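You operate a simulated robot arm through the tools that you are given. There is no shell and no other tool. Be economical: measure what you need, move in short steps, check, and stop when the job is done.

You run a simulated two-armed robot. Do the job below in one go: nothing can be reset, and whatever is moved stays where it is left.

JOB
Carry the green bag with both arms and set it on the deck of the cart.

It is judged by the outcome, as a careful person would: the job done as asked, and still so three seconds after it is handed in. It fails if anything else is knocked over, pushed out of place, dropped, spilled or broken.

ROBOT AND FRAMES
Two 7-joint arms with four-finger grippers on one trunk, on a base that drives. Base frame: it is fixed to the floor where the robot stands at the start and does not move with it; the origin is under the middle of the robot, x ahead of it, y to its left, z up. Readings come in cm, degrees, newtons and seconds.
The left shoulder is at the start at [4, 18.1, 115.8], the right one opposite. With the tool pointing down near the work surface each hand reaches from about 32 to 84 cm from the robot's upright axis, wherever it stands, measured 20 degrees to its own side. Places, roughly: deck of the cart [50, 110, 70]. Payload 3.67 kg a hand.
The TCP of each hand is the grasp point between the finger pads, 2.8 cm short of the fingertips. In the tool frame z runs along the fingers and y along their closing line. Largest opening 11.2 cm; the body of the gripper starts 7.3 cm behind the TCP.
Orientation is that of the tool frame in the base frame, as [roll, pitch, yaw] about the fixed x, y, z axes, in that order (R = Rz(yaw) Ry(pitch) Rx(roll)). With the fingers straight down and closing along the base's y, the tool's x points along the base's -x, its y along +y and its z along -z.

CONTROLS
- The arms move only by the tool apply_moves. It takes "left_plan", "right_plan" or both (then of equal length, played together; a hand with none holds still); each is a list of rows, each an object (a shift or turn left out is 0, a gripper value left out holds the last) with "linear": the shift along the base's x, y, z in cm, a list of three; "rot": the turn, a rotation vector about the base's x, y, z in degrees, a list of three; "claw": the finger opening in cm, from 0 to 11.2. In form: [{"linear": [tx, ty, tz], "rot": [ax, ay, az], "claw": claw}, ...]. A call has 1 to 10 rows; each row shifts and turns the commanded pose from where the row before left it. Rows are played at 5 a second. More than 5 cm and 8.6 degrees between two rows, or a gripper value outside its range, and nothing of the call is played. A pose out of reach is approached as far as the arm can. The call stops where the force on the tool passes 40 N (or 10 N more than at its start, if that is more) or the arm is blocked; 0.2 s more then pass. The fingers move at their own pace and stop on an object; they squeeze with about 32 N. The grip force told is the motor's: it shows also when the fingers shut on nothing. Time passes only in rows, and 0.2 s behind the last, so rows that do not move let the fingers close. It gives the time, the measured TCP pose, the force on the tool (base axes), the opening and the grip force at its end, in the units of the frame above (readings bear some noise), with the torque about the TCP (base axes, N m) and any sound that the robot's microphone picked up, and new pictures: "show" is both (left out), scene, wrist or none (wrist: the cameras of the hands that moved).
- Cameras (640 x 400 px; columns grow to the right, rows downward): "scene" is now at [9.89, 3.62, 138.95]; the picture's right is [0.42, -0.91, 0.00], its down [-0.51, -0.23, -0.83] and it looks along [0.76, 0.34, -0.56] (base axes); focal length 270 px, centre (320, 200). "left" rides on the left gripper at [6, 1.8, -10.4] in its tool frame; the picture's right is [-0.29, 0.96, 0.00], its down [-0.80, -0.24, -0.55] and it looks along [-0.53, -0.16, 0.83] (tool axes); focal length 234 px, centre (320, 200). "right" rides on the right gripper at [6, -1.8, -10.4] in its tool frame; the picture's right is [0.29, 0.96, 0.00], its down [-0.80, 0.24, -0.55] and it looks along [-0.53, 0.16, 0.83] (tool axes); focal length 234 px, centre (320, 200). There is no depth. A picture from a camera that has moved, and an enlarged one, comes with that camera's place and axes in the base frame and with its lens.
- slide_trunk(by): slides the trunk up (or, below 0, down) by that many cm; the arms and the scene camera ride with it, the base frame stays. It gives what a move gives, with no picture.
- base_move(legs): drives the robot by 1 to 6 legs, each [ahead, left, turn to the left] in cm, cm and degrees, along the robot's own axes; the way and the turn of a leg run together, so that a leg with both is an arc; at most 150 cm and 180 degrees a leg. The arms and the cameras ride along, it lands a little off, and it stops where it bumps. It gives what a move gives, and a new picture of the scene camera.
- aim_head(pan, tilt): turns the head with the scene camera to pan (to the left, within 86 degrees either way) and tilt (down, from -29 to 69), counted from straight ahead of the robot. It gives what a move gives, and a new picture of the scene camera.
- inspect(camera, box): a new picture of the part [left, top, right, bottom] of that camera's present view, enlarged. It takes no simulated time.
- close_job(): hands the job in; it is judged then, once.

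Work in short steps. Places have to be worked out from the pictures, the camera data and where the tool is seen: move nearer, look again, correct. Check each grasp and each placing, and mend what went wrong. You have 120 turns and 260 pictures in all, those below and enlarged ones among them. Open the grippers and draw the arms clear of the work before you hand the job in, unless the task says otherwise; then end with one line.

The tools are called after "Call:" as name(argument=value, ...) on one line, values as JSON. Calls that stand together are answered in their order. apply_moves: Moves the arms, as the interface text tells. Its arguments: {"type":"object","properties":{"left_plan":{"type":"array"},"right_plan":{"type":"array"},"show":{"type":"string","enum":["both","scene","wrist","none"]}},"required":[]} The other tools are called the same way: slide_trunk (by) slides the trunk up or down; base_move (legs) drives the base; aim_head (pan, tilt) turns the head that bears the scene camera; inspect (camera, box) takes an enlarged picture of a part of a camera's view; close_job () hands the job in.

At the start:

```text
time_s: 0.0
left_ee_pos: [45.51, 53.54, 110.48]
left_tcp_rot: [-180.0, 0.1, 179.9]
left_wrist_force: [-0.3, -0.3, -0.1]
left_wrist_torque: [0.05, 0.02, 0.0]
left_grip_width: 11.22
left_gripper_force: 0.0
right_ee_pos: [50.69, 0.5, 105.13]
right_tcp_rot: [-180.0, 0.0, 180.0]
right_wrist_force: [0.0, 0.7, -0.3]
right_wrist_torque: [0.01, 0.03, 0.01]
right_grip_width: 11.18
right_gripper_force: 0.1
trunk travel left (down, up): [-27.8, 23.5]
robot x, y, heading: [0.04, -0.1, 0.1]
head pan, tilt: [24.5, 33.9]
```

scene: 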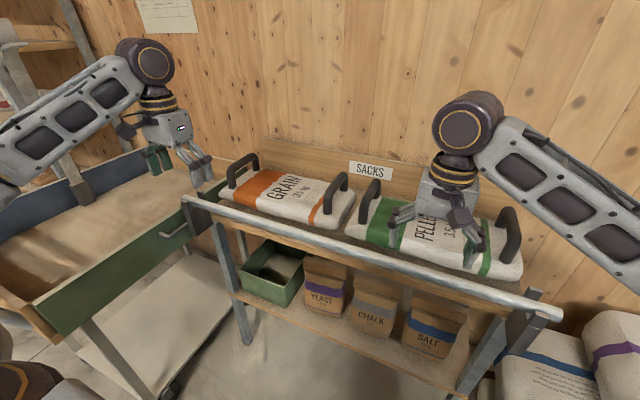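
right: 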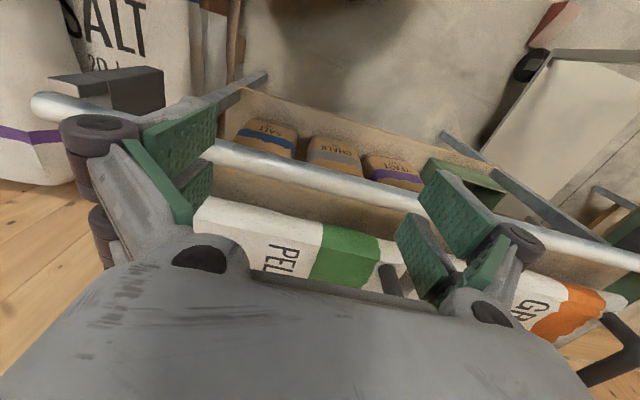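
left: 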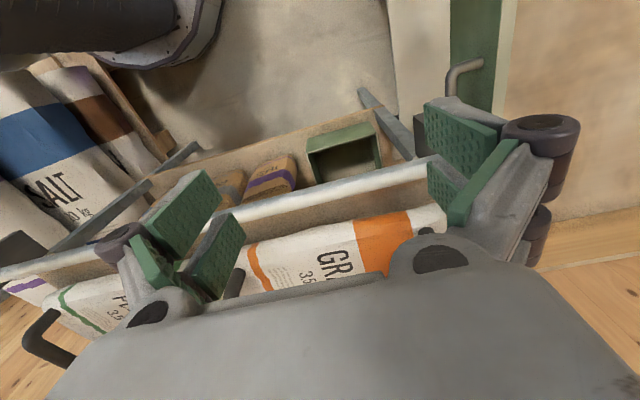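

The green-banded PELLETS bag lies on the shelf to the right, with a black handle at each end. I'll look closer at it.

Call:
inspect(camera="scene", box=[320, 140, 560, 300])

Call:
inspect(camera="right", box=[160, 160, 480, 360])

```text
2.50 times, centred on (440, 220) of scene
camera zoom: at [9.89, 3.62, 138.95], right [0.42, -0.91, 0.0], down [-0.51, -0.23, -0.83], along [0.76, 0.34, -0.56], focal length 674 px, centre (20, 150)
```

zoom: 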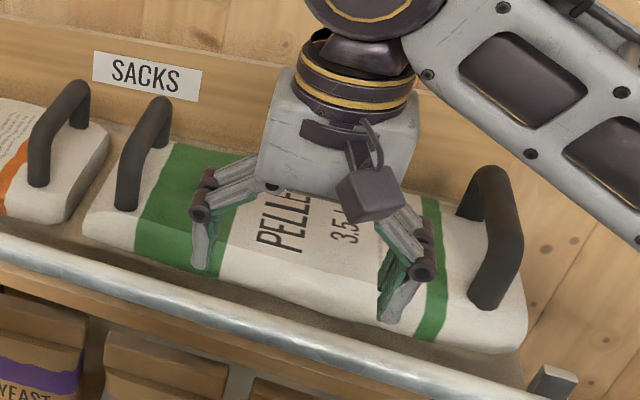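

```text
2.00 times, centred on (320, 260) of right
camera zoom: at [44.62, -1.27, 115.5], right [-0.29, 0.96, 0.0], down [0.8, 0.24, 0.55], along [0.53, 0.16, -0.83], focal length 468 px, centre (320, 80)
```

zoom: 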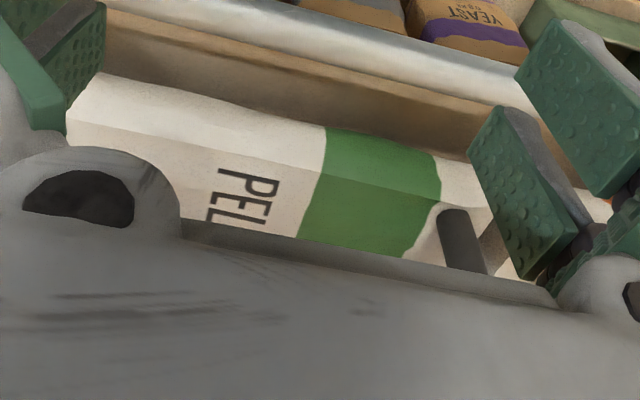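

The two rays put the handle bars at about y=+17 and y=-17, running along x from 70 to 80 with tops near z=98–100. I'll look left at the cart before planning the carry.

Call:
aim_head(pan=68, tilt=35)

```text
time_s: 1.1
left_ee_pos: [45.46, 53.47, 110.34]
left_tcp_rot: [180.0, 0.0, -179.9]
left_wrist_force: [0.1, 0.0, -0.3]
left_wrist_torque: [-0.01, 0.0, 0.0]
left_grip_width: 11.2
left_gripper_force: 0.0
right_ee_pos: [50.68, 0.6, 105.17]
right_tcp_rot: [-180.0, -0.1, 179.9]
right_wrist_force: [-0.2, 0.8, -1.0]
right_wrist_torque: [0.02, 0.0, 0.0]
right_grip_width: 11.22
right_gripper_force: 0.1
trunk travel left (down, up): [-27.8, 23.5]
robot x, y, heading: [-0.11, 0.03, 0.1]
head pan, tilt: [68.0, 35.0]
camera scene: at [5.14, 8.1, 138.78], right [0.93, -0.38, 0.0], down [-0.22, -0.53, -0.82], along [0.31, 0.76, -0.57], focal length 270 px, centre (320, 200)
```

scene: 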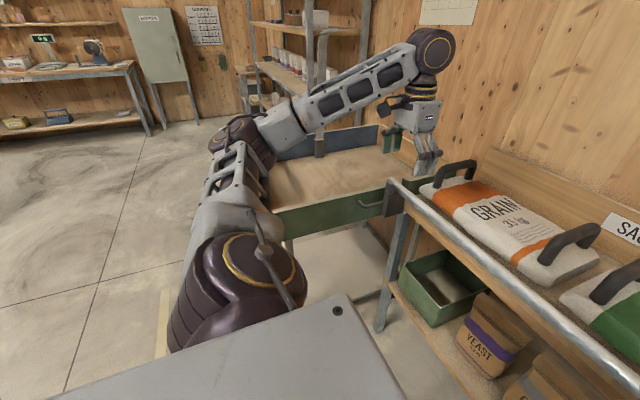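

The left arm hides the cart. I bring both hands above the bag's handles at a safe height, with the fingers partly closed, and then look again.

Call:
apply_moves(left_plan=[{"linear": [2.4, -3.65, 0.4], "claw": 7}, {"linear": [2.4, -3.65, 0.4]}, {"linear": [2.4, -3.65, 0.4]}, {"linear": [2.4, -3.65, 0.4]}, {"linear": [2.4, -3.65, 0.4]}, {"linear": [2.4, -3.65, 0]}, {"linear": [2.4, -3.65, 0]}, {"linear": [2.4, -3.65, 0]}, {"linear": [2.4, -3.65, 0]}, {"linear": [2.4, -3.35, 0]}], right_plan=[{"linear": [0, -1.7, 2.4], "claw": 7}, {"linear": [0, -1.7, 2.4]}, {"linear": [2.4, -1.7, 2.4]}, {"linear": [2.4, -1.7, 0]}, {"linear": [2.4, -1.7, 0]}, {"linear": [2.4, -1.7, 0]}, {"linear": [2.4, -1.7, 0]}, {"linear": [2.4, -1.7, 0]}, {"linear": [2.4, -1.7, 0]}, {"linear": [2.2, -1.7, 0]}], show="both")

```text
time_s: 3.3
left_ee_pos: [69.64, 16.86, 112.49]
left_tcp_rot: [179.9, -0.1, 179.9]
left_wrist_force: [-0.2, -0.2, 0.2]
left_wrist_torque: [0.02, 0.01, 0.0]
left_grip_width: 7.01
left_gripper_force: 0.0
right_ee_pos: [69.73, -16.68, 112.09]
right_tcp_rot: [179.8, -0.1, 180.0]
right_wrist_force: [0.4, -0.1, 0.1]
right_wrist_torque: [0.03, 0.01, -0.03]
right_grip_width: 7.0
right_gripper_force: 0.1
trunk travel left (down, up): [-27.8, 23.5]
robot x, y, heading: [0.01, -0.05, 0.1]
head pan, tilt: [68.0, 35.0]
camera scene: at [5.26, 7.86, 138.79], right [0.93, -0.37, 0.0], down [-0.22, -0.53, -0.82], along [0.31, 0.76, -0.57], focal length 270 px, centre (320, 200)
camera right: at [63.69, -18.51, 122.44], right [-0.29, 0.96, 0.0], down [0.8, 0.24, 0.55], along [0.53, 0.16, -0.83], focal length 234 px, centre (320, 200)
camera left: at [63.51, 18.63, 122.79], right [0.29, 0.96, 0.0], down [0.8, -0.24, 0.55], along [0.53, -0.16, -0.83], focal length 234 px, centre (320, 200)
```

scene: 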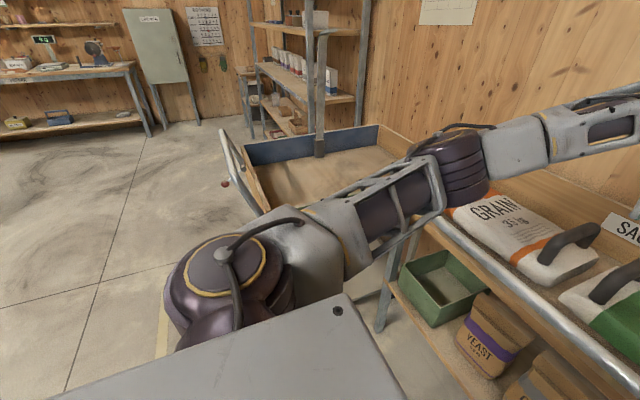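
right: 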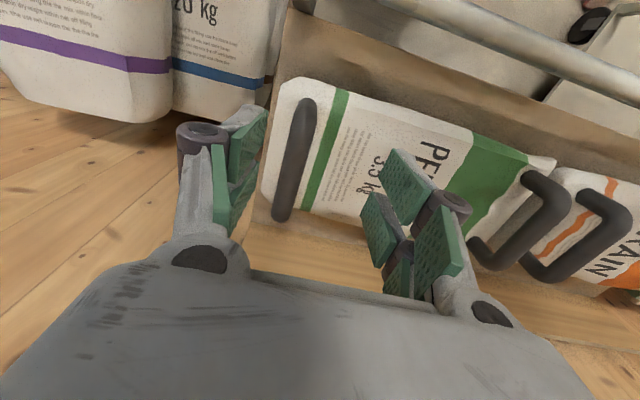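
left: 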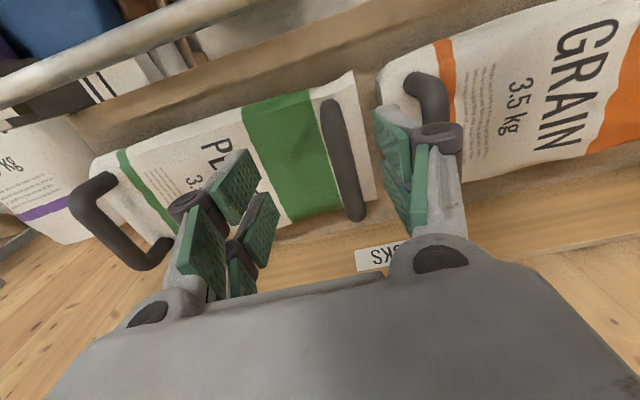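

From both wrist cameras, the left bar is at y≈17.9 and the right at y≈-18.3. Both are centred at x≈75.3, with bar axis z≈96. I move over them and descend part-way.

Call:
apply_moves(left_plan=[{"linear": [2.8, 0.5, 0], "claw": 6}, {"linear": [2.8, 0.5, 0]}, {"linear": [0, 0, -4]}, {"linear": [0, 0, -4]}], right_plan=[{"linear": [2.8, -0.8, 0], "claw": 6}, {"linear": [2.8, -0.8, 0]}, {"linear": [0, 0, -4]}, {"linear": [0, 0, -4]}], show="wrist")

Call:
aim_head(pan=10, tilt=35)

```text
time_s: 4.3
left_ee_pos: [75.42, 18.38, 104.32]
left_tcp_rot: [-180.0, 0.0, -179.9]
left_wrist_force: [0.9, -0.8, 0.3]
left_wrist_torque: [0.0, 0.0, 0.03]
left_grip_width: 6.0
left_gripper_force: 0.1
right_ee_pos: [75.14, -18.01, 104.08]
right_tcp_rot: [179.9, -0.1, 180.0]
right_wrist_force: [0.5, 0.4, 0.3]
right_wrist_torque: [-0.01, 0.01, -0.01]
right_grip_width: 5.99
right_gripper_force: 0.1
trunk travel left (down, up): [-27.8, 23.5]
robot x, y, heading: [0.26, 0.24, 0.1]
head pan, tilt: [68.0, 35.0]
camera right: at [69.11, -19.82, 114.42], right [-0.29, 0.96, 0.0], down [0.8, 0.24, 0.55], along [0.53, 0.16, -0.83], focal length 234 px, centre (320, 200)
camera left: at [69.27, 19.99, 114.65], right [0.29, 0.96, 0.0], down [0.8, -0.24, 0.55], along [0.53, -0.16, -0.83], focal length 234 px, centre (320, 200)
```

right: 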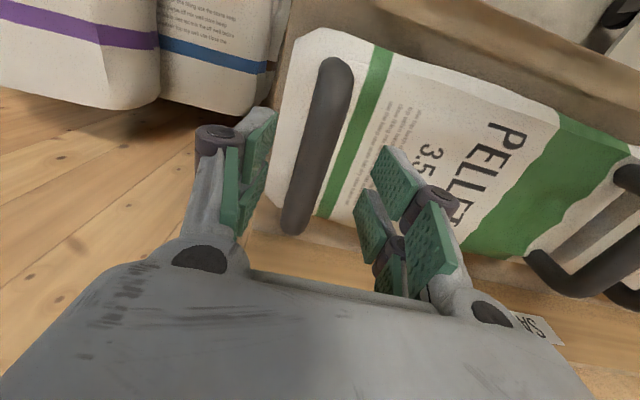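
left: 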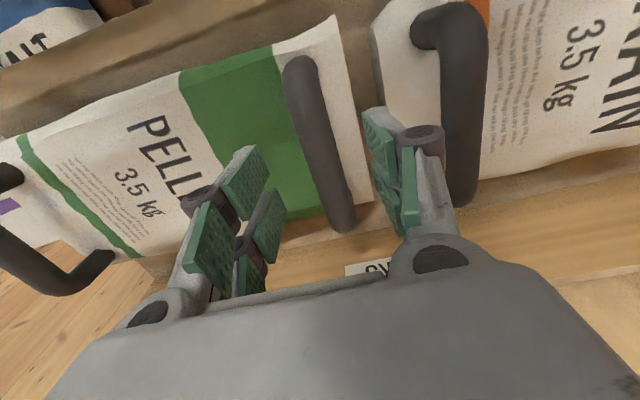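

```text
time_s: 5.6
left_ee_pos: [75.27, 18.17, 104.57]
left_tcp_rot: [-180.0, 0.0, 180.0]
left_wrist_force: [1.1, 0.9, 0.5]
left_wrist_torque: [0.01, -0.01, 0.0]
left_grip_width: 6.0
left_gripper_force: 0.0
right_ee_pos: [74.98, -17.93, 104.41]
right_tcp_rot: [180.0, 0.0, 180.0]
right_wrist_force: [1.1, 0.9, 0.2]
right_wrist_torque: [-0.05, 0.0, 0.01]
right_grip_width: 6.0
right_gripper_force: 0.1
trunk travel left (down, up): [-27.8, 23.5]
robot x, y, heading: [-0.1, 0.14, -0.0]
head pan, tilt: [10.0, 35.0]
camera scene: at [10.49, 1.46, 138.78], right [0.17, -0.98, 0.0], down [-0.56, -0.1, -0.82], along [0.81, 0.14, -0.57], focal length 270 px, centre (320, 200)
```

scene: 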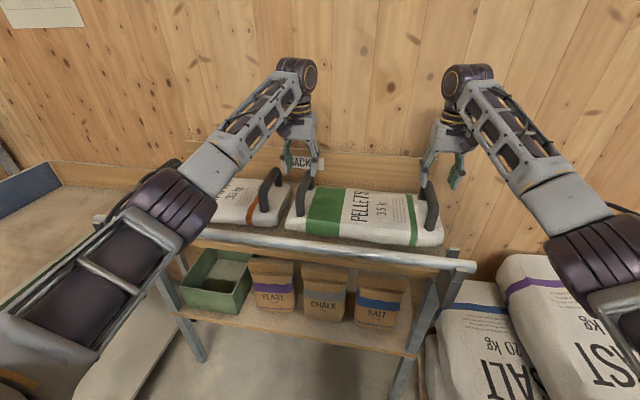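

Both hands are aligned in y. The bars' centre is at x≈76.5, so I shift 1.3 forward and descend to z≈97.

Call:
apply_moves(left_plan=[{"linear": [1.3, -0.1, -2]}, {"linear": [0, 0, -2]}, {"linear": [0, 0, -2]}, {"linear": [0, 0, -1.5]}], right_plan=[{"linear": [1.3, 0, -2]}, {"linear": [0, 0, -2]}, {"linear": [0, 0, -2]}, {"linear": [0, 0, -1.3]}], show="both")

Call:
inspect(camera="scene", box=[260, 120, 480, 260])

```text
time_s: 6.6
left_ee_pos: [76.4, 18.17, 96.96]
left_tcp_rot: [-180.0, 0.0, -180.0]
left_wrist_force: [0.4, -0.1, 0.1]
left_wrist_torque: [0.0, 0.0, 0.02]
left_grip_width: 6.0
left_gripper_force: 0.1
right_ee_pos: [76.39, -17.97, 96.97]
right_tcp_rot: [180.0, 0.0, -180.0]
right_wrist_force: [0.3, 0.9, -0.5]
right_wrist_torque: [0.0, -0.02, 0.02]
right_grip_width: 6.01
right_gripper_force: 0.0
trunk travel left (down, up): [-27.8, 23.5]
robot x, y, heading: [0.23, 0.12, -0.1]
head pan, tilt: [10.0, 35.0]
camera scene: at [10.57, 1.45, 138.77], right [0.17, -0.98, 0.0], down [-0.57, -0.1, -0.82], along [0.81, 0.14, -0.57], focal length 270 px, centre (320, 200)
camera right: at [70.41, -19.75, 107.31], right [-0.29, 0.96, 0.0], down [0.8, 0.24, 0.55], along [0.53, 0.16, -0.83], focal length 234 px, centre (320, 200)
camera left: at [70.23, 19.86, 107.22], right [0.29, 0.96, 0.0], down [0.8, -0.24, 0.55], along [0.53, -0.16, -0.83], focal length 234 px, centre (320, 200)
```

scene: 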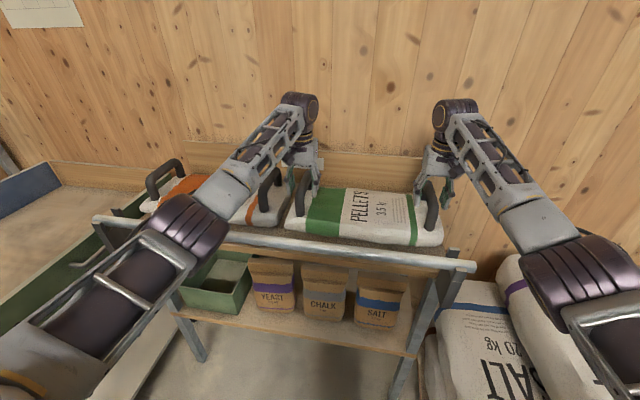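
right: 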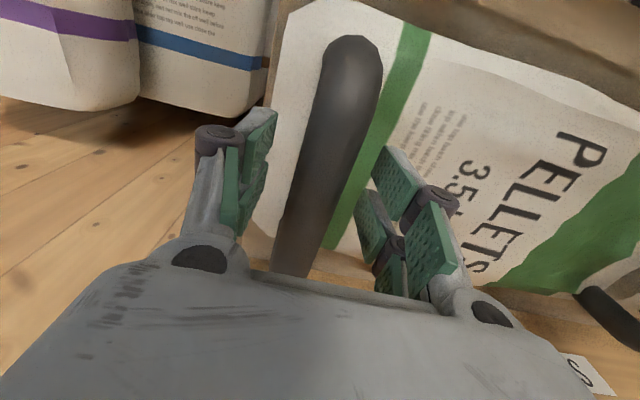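
left: 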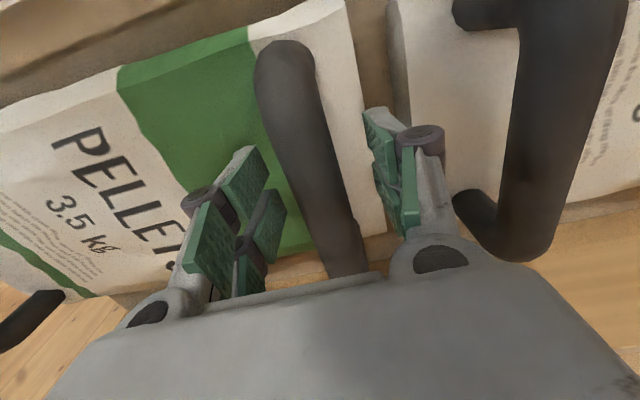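

```text
2.86 times, centred on (370, 190) of scene
camera zoom: at [10.57, 1.45, 138.77], right [0.17, -0.98, 0.0], down [-0.57, -0.1, -0.82], along [0.81, 0.14, -0.57], focal length 770 px, centre (177, 229)
```

zoom: 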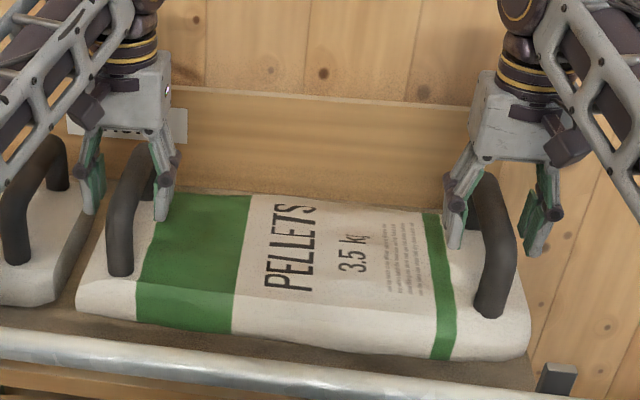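

The fingers straddle both bars, and the bars pass through the grasp points. I lower 0.8 cm and close both hands.

Call:
apply_moves(left_plan=[{"linear": [0, 0, -0.8]}, {"claw": 0}, {}, {}], right_plan=[{"linear": [0, 0, -0.8]}, {"claw": 0}, {}, {}], show="wrist")

```text
time_s: 7.6
left_ee_pos: [76.29, 18.01, 96.05]
left_tcp_rot: [180.0, 0.0, 179.9]
left_wrist_force: [1.6, -8.1, 1.2]
left_wrist_torque: [0.06, -0.99, 0.28]
left_grip_width: 2.66
left_gripper_force: 31.7
right_ee_pos: [76.43, -17.92, 96.33]
right_tcp_rot: [-179.9, -0.1, 179.9]
right_wrist_force: [-1.5, 2.7, 0.1]
right_wrist_torque: [-0.14, -0.67, -0.15]
right_grip_width: 2.66
right_gripper_force: 31.6
trunk travel left (down, up): [-27.8, 23.5]
robot x, y, heading: [0.03, -0.14, 0.3]
head pan, tilt: [10.0, 35.0]
camera right: at [70.44, -19.82, 106.47], right [-0.29, 0.96, 0.0], down [0.8, 0.24, 0.55], along [0.53, 0.16, -0.83], focal length 234 px, centre (320, 200)
camera left: at [70.2, 19.73, 106.42], right [0.29, 0.96, 0.0], down [0.8, -0.24, 0.55], along [0.53, -0.16, -0.83], focal length 234 px, centre (320, 200)
```

right: 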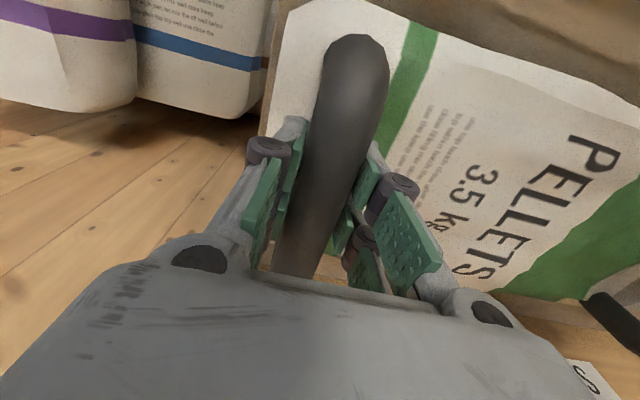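
left: 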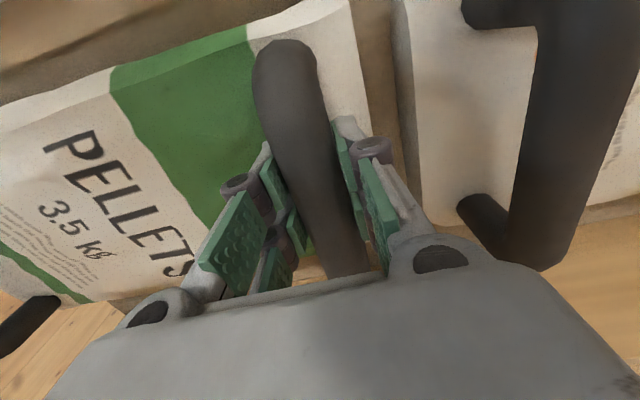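

Both hands hold a 2.66 cm bar. I lift a little first to test the grip.

Call:
apply_moves(left_plan=[{"linear": [0, 0, 0.7]}, {"linear": [0, 0, 0.7]}, {"linear": [0, 0, 0.8]}, {"linear": [0, 0, 0.8]}, {}], right_plan=[{"linear": [0, 0, 0.7]}, {"linear": [0, 0, 0.7]}, {"linear": [0, 0, 0.8]}, {"linear": [0, 0, 0.8]}, {}], show="scene")

```text
time_s: 8.8
left_ee_pos: [76.47, 18.09, 98.93]
left_tcp_rot: [-180.0, -0.1, 179.9]
left_wrist_force: [4.5, -22.1, -16.0]
left_wrist_torque: [0.05, 0.2, 1.03]
left_grip_width: 2.66
left_gripper_force: 32.0
right_ee_pos: [76.84, -17.88, 99.16]
right_tcp_rot: [179.8, -0.1, 180.0]
right_wrist_force: [-3.7, 21.5, -18.6]
right_wrist_torque: [-0.41, 0.37, 0.39]
right_grip_width: 2.67
right_gripper_force: 32.0
trunk travel left (down, up): [-27.8, 23.5]
robot x, y, heading: [0.09, 0.05, -0.2]
head pan, tilt: [10.0, 35.0]
camera scene: at [10.96, 1.45, 138.73], right [0.17, -0.98, 0.0], down [-0.57, -0.1, -0.82], along [0.8, 0.14, -0.58], focal length 270 px, centre (320, 200)
```

scene: 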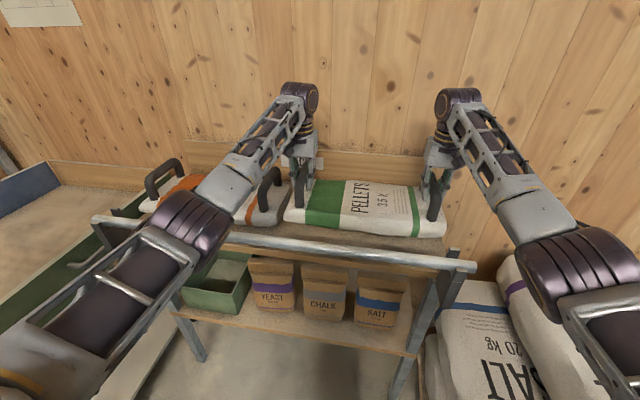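

The bag is up with about 17 N on each hand, but it pulls the hands inward by about 22 N. I ease them inward while lifting more.

Call:
apply_moves(left_plan=[{"linear": [0, -0.2, 1]}, {"linear": [0, -0.2, 1]}, {"linear": [0, 0, 1]}, {"linear": [0, 0, 1]}, {"linear": [0, 0, 1]}, {}], right_plan=[{"linear": [0, 0.2, 1]}, {"linear": [0, 0.2, 1]}, {"linear": [0, 0, 1]}, {"linear": [0, 0, 1]}, {"linear": [0, 0, 1]}, {}], show="none")

Call:
aim_head(pan=30, tilt=35)

```text
time_s: 10.2
left_ee_pos: [76.51, 18.04, 103.7]
left_tcp_rot: [179.8, -0.4, -179.8]
left_wrist_force: [1.5, 24.2, -17.3]
left_wrist_torque: [-0.21, 0.6, -0.53]
left_grip_width: 2.64
left_gripper_force: 32.0
right_ee_pos: [76.91, -18.0, 103.99]
right_tcp_rot: [-179.8, -0.4, 179.8]
right_wrist_force: [0.1, -24.3, -17.6]
right_wrist_torque: [0.15, -0.01, 0.73]
right_grip_width: 2.66
right_gripper_force: 31.8
trunk travel left (down, up): [-27.8, 23.5]
robot x, y, heading: [0.03, 0.32, -0.1]
head pan, tilt: [10.0, 35.0]
```

```text
time_s: 11.0
left_ee_pos: [76.61, 18.06, 103.78]
left_tcp_rot: [179.7, -0.4, -179.8]
left_wrist_force: [0.6, 32.9, -17.2]
left_wrist_torque: [-0.22, 0.6, -0.49]
left_grip_width: 2.64
left_gripper_force: 31.8
right_ee_pos: [76.93, -17.88, 104.08]
right_tcp_rot: [-179.9, -0.3, 179.8]
right_wrist_force: [-1.4, -33.4, -16.4]
right_wrist_torque: [0.21, -0.07, 0.72]
right_grip_width: 2.65
right_gripper_force: 31.9
trunk travel left (down, up): [-27.8, 23.5]
robot x, y, heading: [0.07, -0.16, -0.0]
head pan, tilt: [30.0, 35.0]
camera scene: at [9.92, 4.31, 138.74], right [0.5, -0.87, 0.0], down [-0.5, -0.29, -0.82], along [0.71, 0.41, -0.58], focal length 270 px, centre (320, 200)
```

scene: 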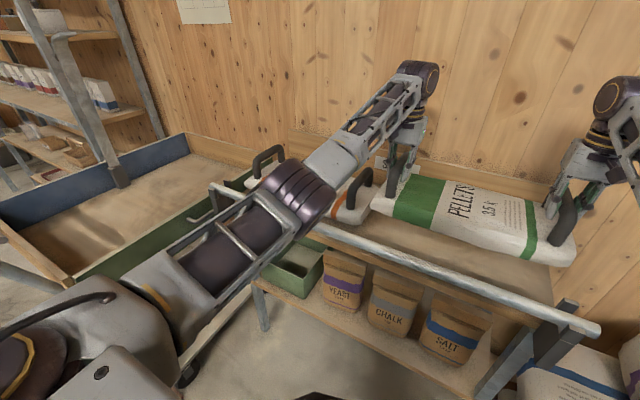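

Now the hands are squeezing inward by 33 N, so I relax them outward by 0.25 each. Then I raise the trunk so the bag clears the neighbouring handles and the rail.

Call:
apply_moves(left_plan=[{"linear": [0, 0.2, 0]}, {}], right_plan=[{"linear": [0, -0.2, 0]}, {}], show="none")

Call:
slide_trunk(by=10)

```text
time_s: 11.6
left_ee_pos: [76.71, 18.03, 103.94]
left_tcp_rot: [-179.9, -0.3, -180.0]
left_wrist_force: [1.4, 25.3, -18.3]
left_wrist_torque: [-0.18, 0.49, 0.2]
left_grip_width: 2.67
left_gripper_force: 32.4
right_ee_pos: [76.85, -17.86, 104.03]
right_tcp_rot: [179.9, -0.2, 179.9]
right_wrist_force: [-1.5, -25.5, -15.9]
right_wrist_torque: [0.22, 0.09, 0.37]
right_grip_width: 2.61
right_gripper_force: 31.9
trunk travel left (down, up): [-27.8, 23.5]
robot x, y, heading: [0.03, -0.07, -0.0]
head pan, tilt: [30.0, 35.0]
```

```text
time_s: 12.9
left_ee_pos: [76.73, 18.03, 113.7]
left_tcp_rot: [-179.9, -0.3, -180.0]
left_wrist_force: [1.8, 25.5, -17.2]
left_wrist_torque: [-0.14, 0.08, 0.05]
left_grip_width: 2.63
left_gripper_force: 32.1
right_ee_pos: [76.92, -17.84, 113.78]
right_tcp_rot: [180.0, -0.3, 179.9]
right_wrist_force: [-0.5, -25.3, -17.8]
right_wrist_torque: [0.13, 0.48, 0.52]
right_grip_width: 2.63
right_gripper_force: 31.9
trunk travel left (down, up): [-37.8, 13.5]
robot x, y, heading: [-0.23, 0.09, 0.3]
head pan, tilt: [30.0, 35.0]
```

There is still about 25 N of squeeze, so I spread 0.3 more each and look at the scene.

Call:
apply_moves(left_plan=[{"linear": [0, 0.3, 0]}, {}], right_plan=[{"linear": [0, -0.3, 0]}, {}], show="scene")

```text
time_s: 13.5
left_ee_pos: [76.64, 18.02, 113.9]
left_tcp_rot: [-179.9, -0.2, 179.9]
left_wrist_force: [1.0, 3.8, -16.9]
left_wrist_torque: [-0.1, 0.09, 0.84]
left_grip_width: 2.62
left_gripper_force: 32.2
right_ee_pos: [76.9, -17.95, 113.92]
right_tcp_rot: [180.0, -0.2, -179.9]
right_wrist_force: [-0.6, -4.3, -17.5]
right_wrist_torque: [0.12, 0.49, -0.57]
right_grip_width: 2.66
right_gripper_force: 31.8
trunk travel left (down, up): [-37.8, 13.5]
robot x, y, heading: [0.26, 0.23, -0.1]
head pan, tilt: [30.0, 35.0]
camera scene: at [9.99, 4.33, 148.67], right [0.5, -0.87, 0.0], down [-0.5, -0.29, -0.82], along [0.71, 0.41, -0.58], focal length 270 px, centre (320, 200)
```

scene: 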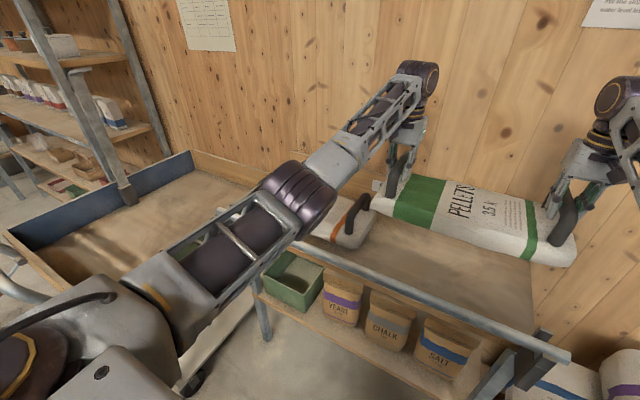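

The lateral load is now about 4 N and the bag hangs level with its bottom at z≈100, above everything nearby. I back away from the rack and turn left toward the cart.

Call:
base_move(legs=[[-25, 0, 0], [0, 0, 60]])

```text
time_s: 18.3
left_ee_pos: [-1.18, 75.14, 113.9]
left_tcp_rot: [179.9, -0.4, -121.0]
left_wrist_force: [26.1, -13.9, -17.0]
left_wrist_torque: [-0.24, 0.33, 0.58]
left_grip_width: 2.67
left_gripper_force: 32.2
right_ee_pos: [29.89, 56.8, 114.0]
right_tcp_rot: [179.9, -0.4, -120.7]
right_wrist_force: [-25.7, 14.7, -17.5]
right_wrist_torque: [-0.29, -0.01, -0.34]
right_grip_width: 2.65
right_gripper_force: 31.8
trunk travel left (down, up): [-37.8, 13.5]
robot x, y, heading: [-24.84, 0.29, 59.3]
head pan, tilt: [30.0, 35.0]
camera scene: at [-23.62, 10.9, 148.67], right [1.0, -0.01, 0.0], down [-0.01, -0.58, -0.82], along [0.01, 0.82, -0.58], focal length 270 px, centre (320, 200)
```

scene: 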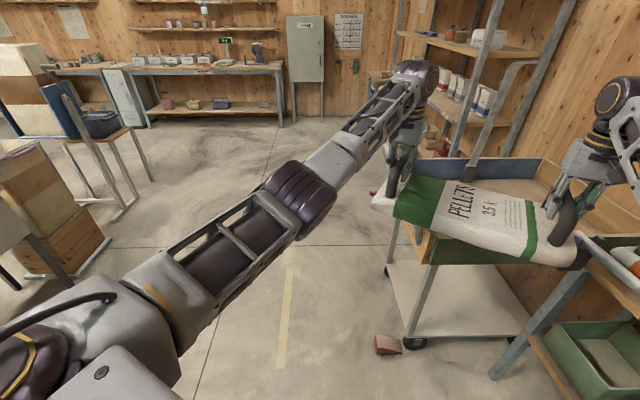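

The squeeze is back to about 28 N after driving, so I relieve it along the bag's axis. The cart interior works out to x 21–90 and y 85–137, with the rim at z≈82 and a wheel chock at (13,85) to avoid.

Call:
apply_moves(left_plan=[{"linear": [-0.26, 0.15, 0]}, {}], right_plan=[{"linear": [0.26, -0.15, 0]}, {}], show="none")

Call:
aim_head(pan=-5, tilt=45)

```text
time_s: 18.9
left_ee_pos: [-1.09, 75.12, 113.77]
left_tcp_rot: [-179.8, -0.3, -121.3]
left_wrist_force: [24.5, -14.6, -17.6]
left_wrist_torque: [-0.15, 0.32, 1.11]
left_grip_width: 2.66
left_gripper_force: 31.8
right_ee_pos: [29.87, 56.68, 113.89]
right_tcp_rot: [179.7, -0.3, -120.5]
right_wrist_force: [-24.8, 15.2, -17.1]
right_wrist_torque: [-0.3, 0.03, -1.14]
right_grip_width: 2.65
right_gripper_force: 31.4
trunk travel left (down, up): [-37.8, 13.5]
robot x, y, heading: [-24.99, 0.15, 59.3]
head pan, tilt: [30.0, 35.0]
```

```text
time_s: 19.9
left_ee_pos: [-1.11, 75.04, 113.84]
left_tcp_rot: [-179.8, -0.3, -121.2]
left_wrist_force: [30.6, -18.2, -17.7]
left_wrist_torque: [-0.22, 0.37, 0.97]
left_grip_width: 2.65
left_gripper_force: 31.9
right_ee_pos: [29.95, 56.78, 113.83]
right_tcp_rot: [179.7, -0.3, -120.4]
right_wrist_force: [-30.7, 19.0, -17.9]
right_wrist_torque: [-0.25, -0.09, -1.0]
right_grip_width: 2.65
right_gripper_force: 32.1
trunk travel left (down, up): [-37.8, 13.5]
robot x, y, heading: [-24.41, -0.2, 59.0]
head pan, tilt: [-5.0, 45.0]
camera scene: at [-19.02, 8.69, 147.19], right [0.81, -0.58, 0.0], down [-0.41, -0.58, -0.7], along [0.41, 0.57, -0.71], focal length 270 px, centre (320, 200)
```

scene: 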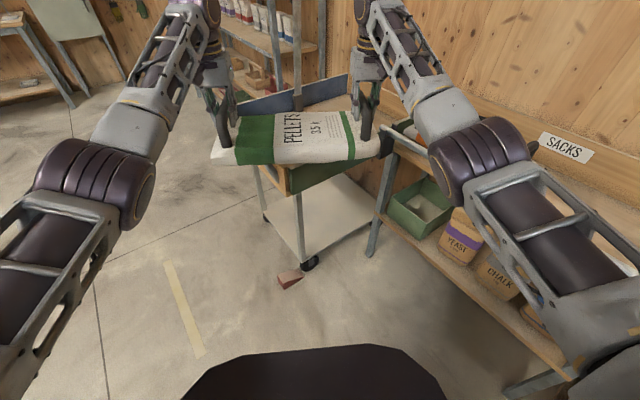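

These forces are actually tension: the hands are pulled inward. I ease them inward 0.35 each, and I look down to see how far the base extends before going near the chock and the rack.

Call:
apply_moves(left_plan=[{"linear": [0.3, -0.18, 0]}, {}], right_plan=[{"linear": [-0.3, 0.18, 0]}, {}], show="none")

Call:
aim_head(pan=-20, tilt=69)

```text
time_s: 20.5
left_ee_pos: [-1.07, 74.96, 113.77]
left_tcp_rot: [-180.0, -0.3, -121.0]
left_wrist_force: [16.1, -11.2, -17.0]
left_wrist_torque: [-0.19, 0.22, -0.11]
left_grip_width: 2.64
left_gripper_force: 32.4
right_ee_pos: [29.96, 56.68, 113.96]
right_tcp_rot: [180.0, -0.3, -120.7]
right_wrist_force: [-16.4, 10.9, -18.0]
right_wrist_torque: [-0.37, -0.06, -0.4]
right_grip_width: 2.66
right_gripper_force: 32.3
trunk travel left (down, up): [-37.8, 13.5]
robot x, y, heading: [-24.95, -0.03, 59.3]
head pan, tilt: [-5.0, 45.0]
```

```text
time_s: 21.4
left_ee_pos: [-1.2, 75.14, 113.63]
left_tcp_rot: [-179.9, -0.3, -121.0]
left_wrist_force: [9.9, -8.4, -15.9]
left_wrist_torque: [-0.24, 0.11, -0.04]
left_grip_width: 2.65
left_gripper_force: 31.8
right_ee_pos: [29.9, 56.84, 113.77]
right_tcp_rot: [179.9, -0.4, -120.7]
right_wrist_force: [-9.9, 8.4, -18.4]
right_wrist_torque: [-0.32, 0.02, -0.63]
right_grip_width: 2.65
right_gripper_force: 32.9
trunk travel left (down, up): [-37.8, 13.5]
robot x, y, heading: [-25.06, -0.12, 59.3]
head pan, tilt: [-20.0, 68.8]
camera scene: at [-19.44, 5.63, 144.32], right [0.63, -0.78, 0.0], down [-0.72, -0.59, -0.36], along [0.28, 0.23, -0.93], focal length 270 px, centre (320, 200)
```

scene: 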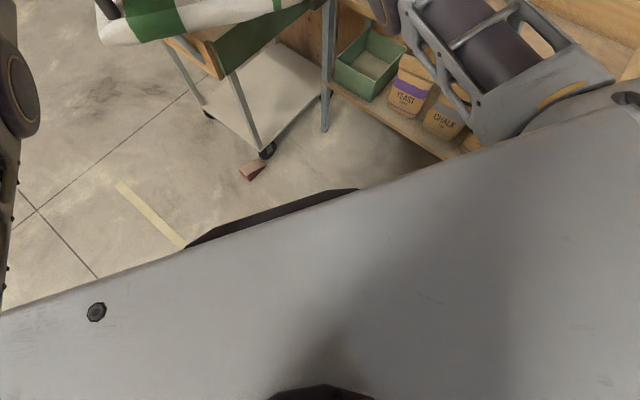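

The lateral load is down to about 12 N. The base looks about 35–40 cm long at the front, so I aim for robot pose (15, 38, 65°), which keeps at least 45 cm from both the chock and the rack. I drive the first part.

Call:
base_move(legs=[[34, -14.5, 0], [0, 0, 5.7]])

```text
time_s: 24.3
left_ee_pos: [21.45, 99.08, 113.83]
left_tcp_rot: [-180.0, -0.2, -115.2]
left_wrist_force: [-2.0, -0.1, -17.5]
left_wrist_torque: [-0.5, 0.19, 0.2]
left_grip_width: 2.66
left_gripper_force: 31.8
right_ee_pos: [53.99, 83.77, 114.05]
right_tcp_rot: [180.0, -0.3, -115.1]
right_wrist_force: [2.3, -0.8, -17.6]
right_wrist_torque: [-0.03, -0.01, -0.38]
right_grip_width: 2.63
right_gripper_force: 32.4
trunk travel left (down, up): [-37.8, 13.5]
robot x, y, heading: [5.22, 21.84, 65.0]
head pan, tilt: [-20.0, 68.8]
camera scene: at [10.04, 28.0, 144.32], right [0.71, -0.71, 0.0], down [-0.66, -0.66, -0.36], along [0.25, 0.25, -0.93], focal length 270 px, centre (320, 200)
```

scene: 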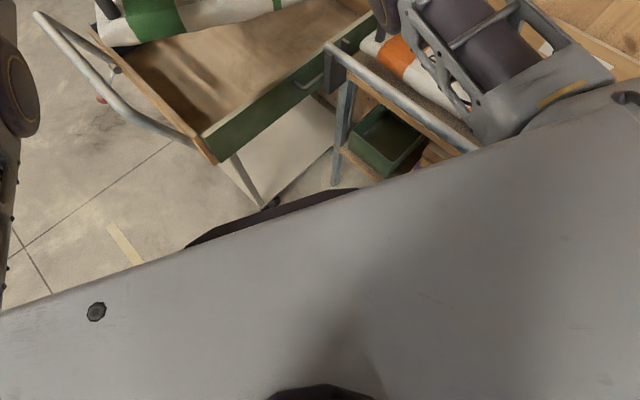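

I need the base's front extent more accurately before going closer to the chock. I raise the trunk for parallax and compare where the base's edge appears.

Call:
inspect(camera="scene", box=[160, 140, 400, 290])

Call:
slide_trunk(by=13)

Call:
inspect(camera="scene", box=[160, 140, 400, 290])

```text
2.67 times, centred on (280, 215) of scene
camera zoom: at [10.04, 28.0, 144.32], right [0.71, -0.71, 0.0], down [-0.66, -0.66, -0.36], along [0.25, 0.25, -0.93], focal length 719 px, centre (427, 160)
```

zoom: 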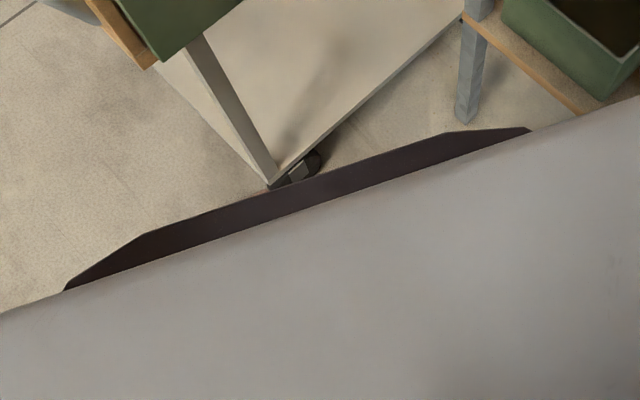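

```text
time_s: 25.9
left_ee_pos: [21.36, 99.09, 126.7]
left_tcp_rot: [-180.0, -0.5, -115.2]
left_wrist_force: [3.1, -3.0, -18.1]
left_wrist_torque: [-0.36, 0.1, 0.1]
left_grip_width: 2.65
left_gripper_force: 32.0
right_ee_pos: [54.04, 84.1, 126.91]
right_tcp_rot: [179.9, -0.5, -115.0]
right_wrist_force: [-2.9, 2.9, -17.4]
right_wrist_torque: [-0.2, 0.07, -0.57]
right_grip_width: 2.67
right_gripper_force: 32.5
trunk travel left (down, up): [-50.8, 0.5]
robot x, y, heading: [5.02, 21.82, 64.9]
head pan, tilt: [-20.0, 68.8]
```

```text
2.67 times, centred on (280, 215) of scene
camera zoom: at [9.96, 28.25, 157.36], right [0.71, -0.71, 0.0], down [-0.66, -0.66, -0.36], along [0.25, 0.25, -0.93], focal length 719 px, centre (427, 160)
```

zoom: 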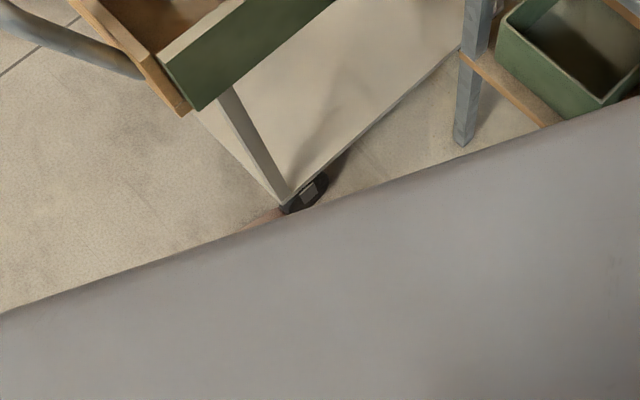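

The octagon turned out to be the high trunk casing (z≈100), not the base, and the torso plate hides the base itself. I look down to the left, toward the chock side.

Call:
aim_head(pan=50, tilt=69)

```text
time_s: 27.3
left_ee_pos: [21.39, 99.22, 126.72]
left_tcp_rot: [179.9, -0.2, -115.2]
left_wrist_force: [2.9, -3.2, -17.8]
left_wrist_torque: [-0.24, 0.16, 0.07]
left_grip_width: 2.64
left_gripper_force: 32.2
right_ee_pos: [53.83, 84.07, 126.98]
right_tcp_rot: [180.0, -0.2, -114.9]
right_wrist_force: [-2.5, 2.0, -17.7]
right_wrist_torque: [-0.22, 0.09, -0.53]
right_grip_width: 2.64
right_gripper_force: 31.8
trunk travel left (down, up): [-50.8, 0.5]
robot x, y, heading: [4.87, 22.21, 65.1]
head pan, tilt: [50.0, 68.8]
camera scene: at [3.64, 29.35, 157.35], right [0.91, 0.42, 0.0], down [0.39, -0.85, -0.36], along [-0.15, 0.33, -0.93], focal length 270 px, centre (320, 200)
```

scene: 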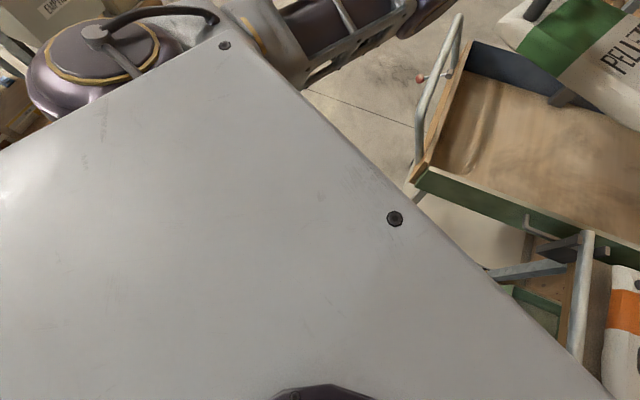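

The cart interior is now clear: the left end is at x≈17, the near wall at y≈83 and the far wall at y≈139. I drive to about (16, 35.5), which keeps the chock more than 43 cm ahead of the robot's axis.

Call:
base_move(legs=[[9, -4.6, 0], [8, 0, 0]])

Call:
aim_head(pan=10, tilt=50)

```text
time_s: 29.1
left_ee_pos: [31.68, 110.64, 127.93]
left_tcp_rot: [-180.0, 0.6, -115.3]
left_wrist_force: [0.5, -6.7, -14.2]
left_wrist_torque: [-0.11, 0.19, 0.05]
left_grip_width: 2.69
left_gripper_force: 31.8
right_ee_pos: [64.39, 95.44, 128.28]
right_tcp_rot: [179.9, 0.4, -115.1]
right_wrist_force: [-4.9, -0.4, -13.1]
right_wrist_torque: [-0.31, 0.22, -0.59]
right_grip_width: 2.65
right_gripper_force: 31.8
trunk travel left (down, up): [-50.8, 0.5]
robot x, y, heading: [16.17, 35.02, 64.9]
head pan, tilt: [50.0, 68.8]
camera scene: at [13.74, 40.52, 157.45], right [0.91, 0.42, 0.01], down [0.39, -0.84, -0.37], along [-0.15, 0.34, -0.93], focal length 270 px, centre (320, 200)
```

scene: 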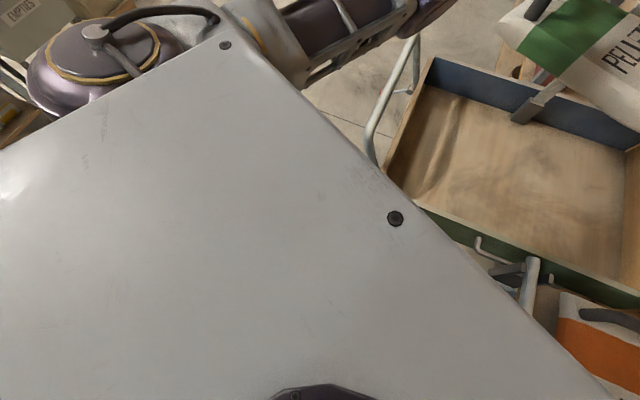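

```text
time_s: 30.2
left_ee_pos: [32.87, 112.33, 126.7]
left_tcp_rot: [-179.8, -0.5, -115.3]
left_wrist_force: [4.3, -1.6, -17.3]
left_wrist_torque: [-0.25, 0.09, 0.2]
left_grip_width: 2.64
left_gripper_force: 32.2
right_ee_pos: [65.41, 97.13, 126.72]
right_tcp_rot: [179.8, -0.5, -115.1]
right_wrist_force: [-2.1, 2.5, -17.8]
right_wrist_torque: [-0.26, 0.02, -0.59]
right_grip_width: 2.63
right_gripper_force: 31.5
trunk travel left (down, up): [-50.8, 0.5]
robot x, y, heading: [16.44, 34.88, 64.8]
head pan, tilt: [10.0, 50.0]
camera scene: at [19.34, 45.13, 159.49], right [0.96, -0.26, 0.0], down [-0.2, -0.74, -0.64], along [0.17, 0.62, -0.77], focal length 270 px, centre (320, 200)
```

scene: 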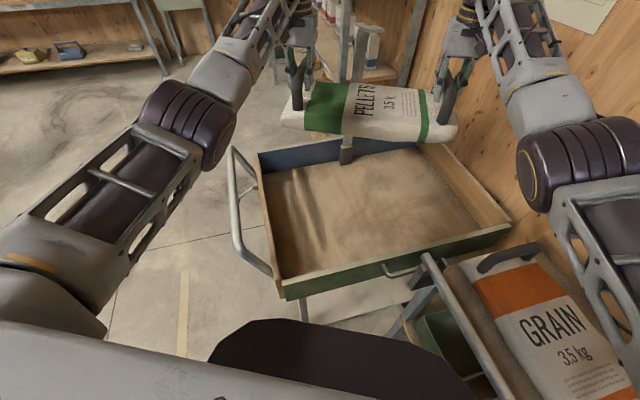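

The view is excellent, but there's a grey post near the blue wall at about (54,130), behind the bag. I zoom in on it.

Call:
inspect(camera="scene", box=[240, 0, 520, 175])

Call:
inspect(camera="left", box=[0, 0, 640, 400])

Call:
inspect(camera="right", box=[0, 0, 640, 400])

```text
2.29 times, centred on (380, 88) of scene
camera zoom: at [19.34, 45.13, 159.49], right [0.96, -0.26, 0.0], down [-0.2, -0.74, -0.64], along [0.17, 0.62, -0.77], focal length 616 px, centre (183, 457)
```

zoom: 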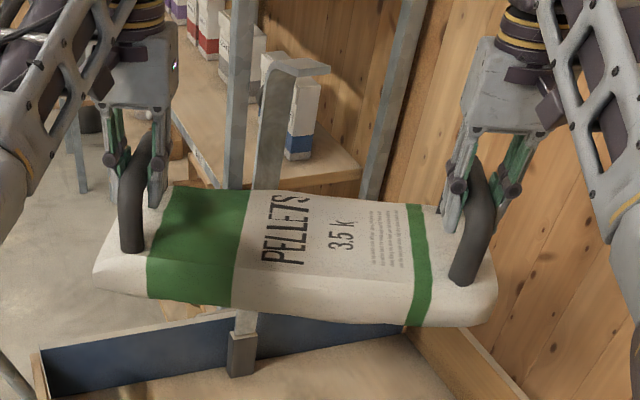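

```text
1.00 times, centred on (320, 200) of left (not enlarged: the box is as wide or as high as the picture)
camera zoom: at [28.51, 107.77, 137.0], right [-0.74, 0.67, 0.0], down [0.56, 0.62, 0.55], along [0.37, 0.4, -0.84], focal length 234 px, centre (320, 200)
```

zoom: 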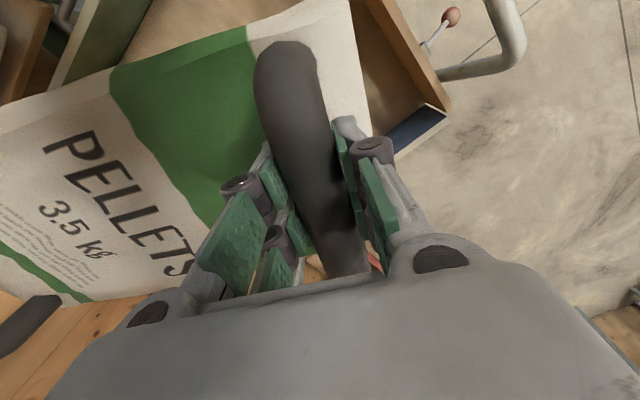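

```text
1.00 times, centred on (320, 200) of right (not enlarged: the box is as wide or as high as the picture)
camera zoom: at [64.48, 91.09, 137.14], right [-0.99, 0.15, 0.0], down [0.12, 0.83, 0.55], along [0.08, 0.54, -0.84], focal length 234 px, centre (320, 200)
```

zoom: 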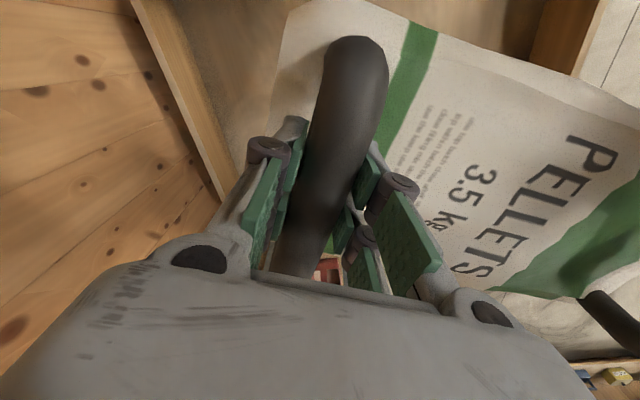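

The post is clamped on the far wall at y≈130 and rises to z≈131, so the bag must stay short of it. I lower the trunk 15 (bag bottom to about 98, still above the rim). That gives a clean parallax measure of the dark octagon that limits how close I can drive.

Call:
inspect(camera="scene", box=[200, 250, 440, 400])

Call:
slide_trunk(by=-15)

Call:
inspect(camera="scene", box=[0, 0, 640, 400])

```text
2.67 times, centred on (320, 325) of scene
camera zoom: at [19.34, 45.13, 159.49], right [0.96, -0.26, 0.0], down [-0.2, -0.74, -0.64], along [0.17, 0.62, -0.77], focal length 719 px, centre (320, -133)
```

zoom: 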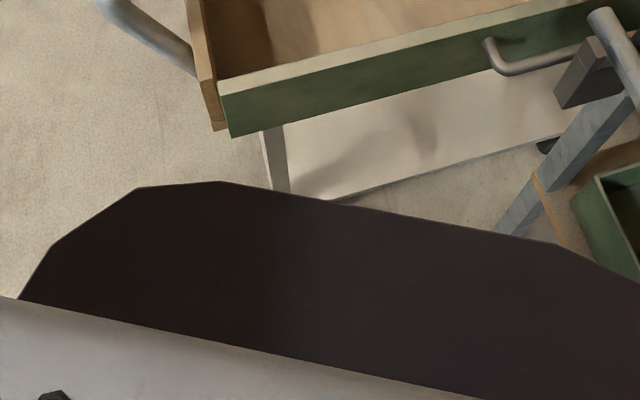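

```text
time_s: 31.9
left_ee_pos: [32.54, 111.99, 111.87]
left_tcp_rot: [179.9, -0.3, -115.2]
left_wrist_force: [2.7, -2.2, -17.9]
left_wrist_torque: [-0.27, 0.19, 0.08]
left_grip_width: 2.65
left_gripper_force: 32.4
right_ee_pos: [65.25, 96.92, 112.11]
right_tcp_rot: [179.9, -0.2, -115.2]
right_wrist_force: [-2.9, 3.2, -17.3]
right_wrist_torque: [-0.18, 0.06, -0.56]
right_grip_width: 2.67
right_gripper_force: 31.6
trunk travel left (down, up): [-35.8, 15.5]
robot x, y, heading: [16.51, 35.15, 64.8]
head pan, tilt: [10.0, 50.0]
```

```text
1.00 times, centred on (320, 200) of scene (not enlarged: the box is as wide or as high as the picture)
camera zoom: at [19.14, 44.65, 144.49], right [0.96, -0.26, 0.0], down [-0.2, -0.74, -0.64], along [0.17, 0.62, -0.77], focal length 270 px, centre (320, 200)
```

zoom: 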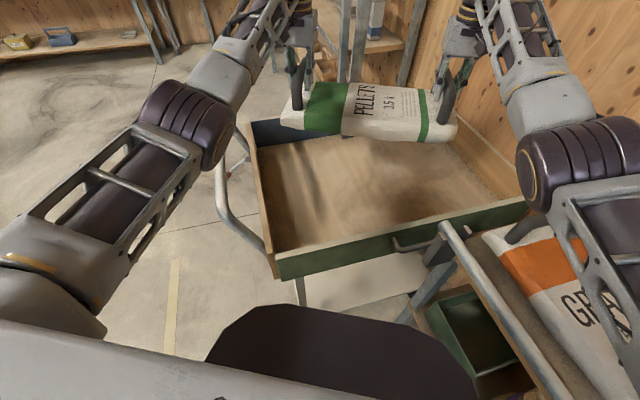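

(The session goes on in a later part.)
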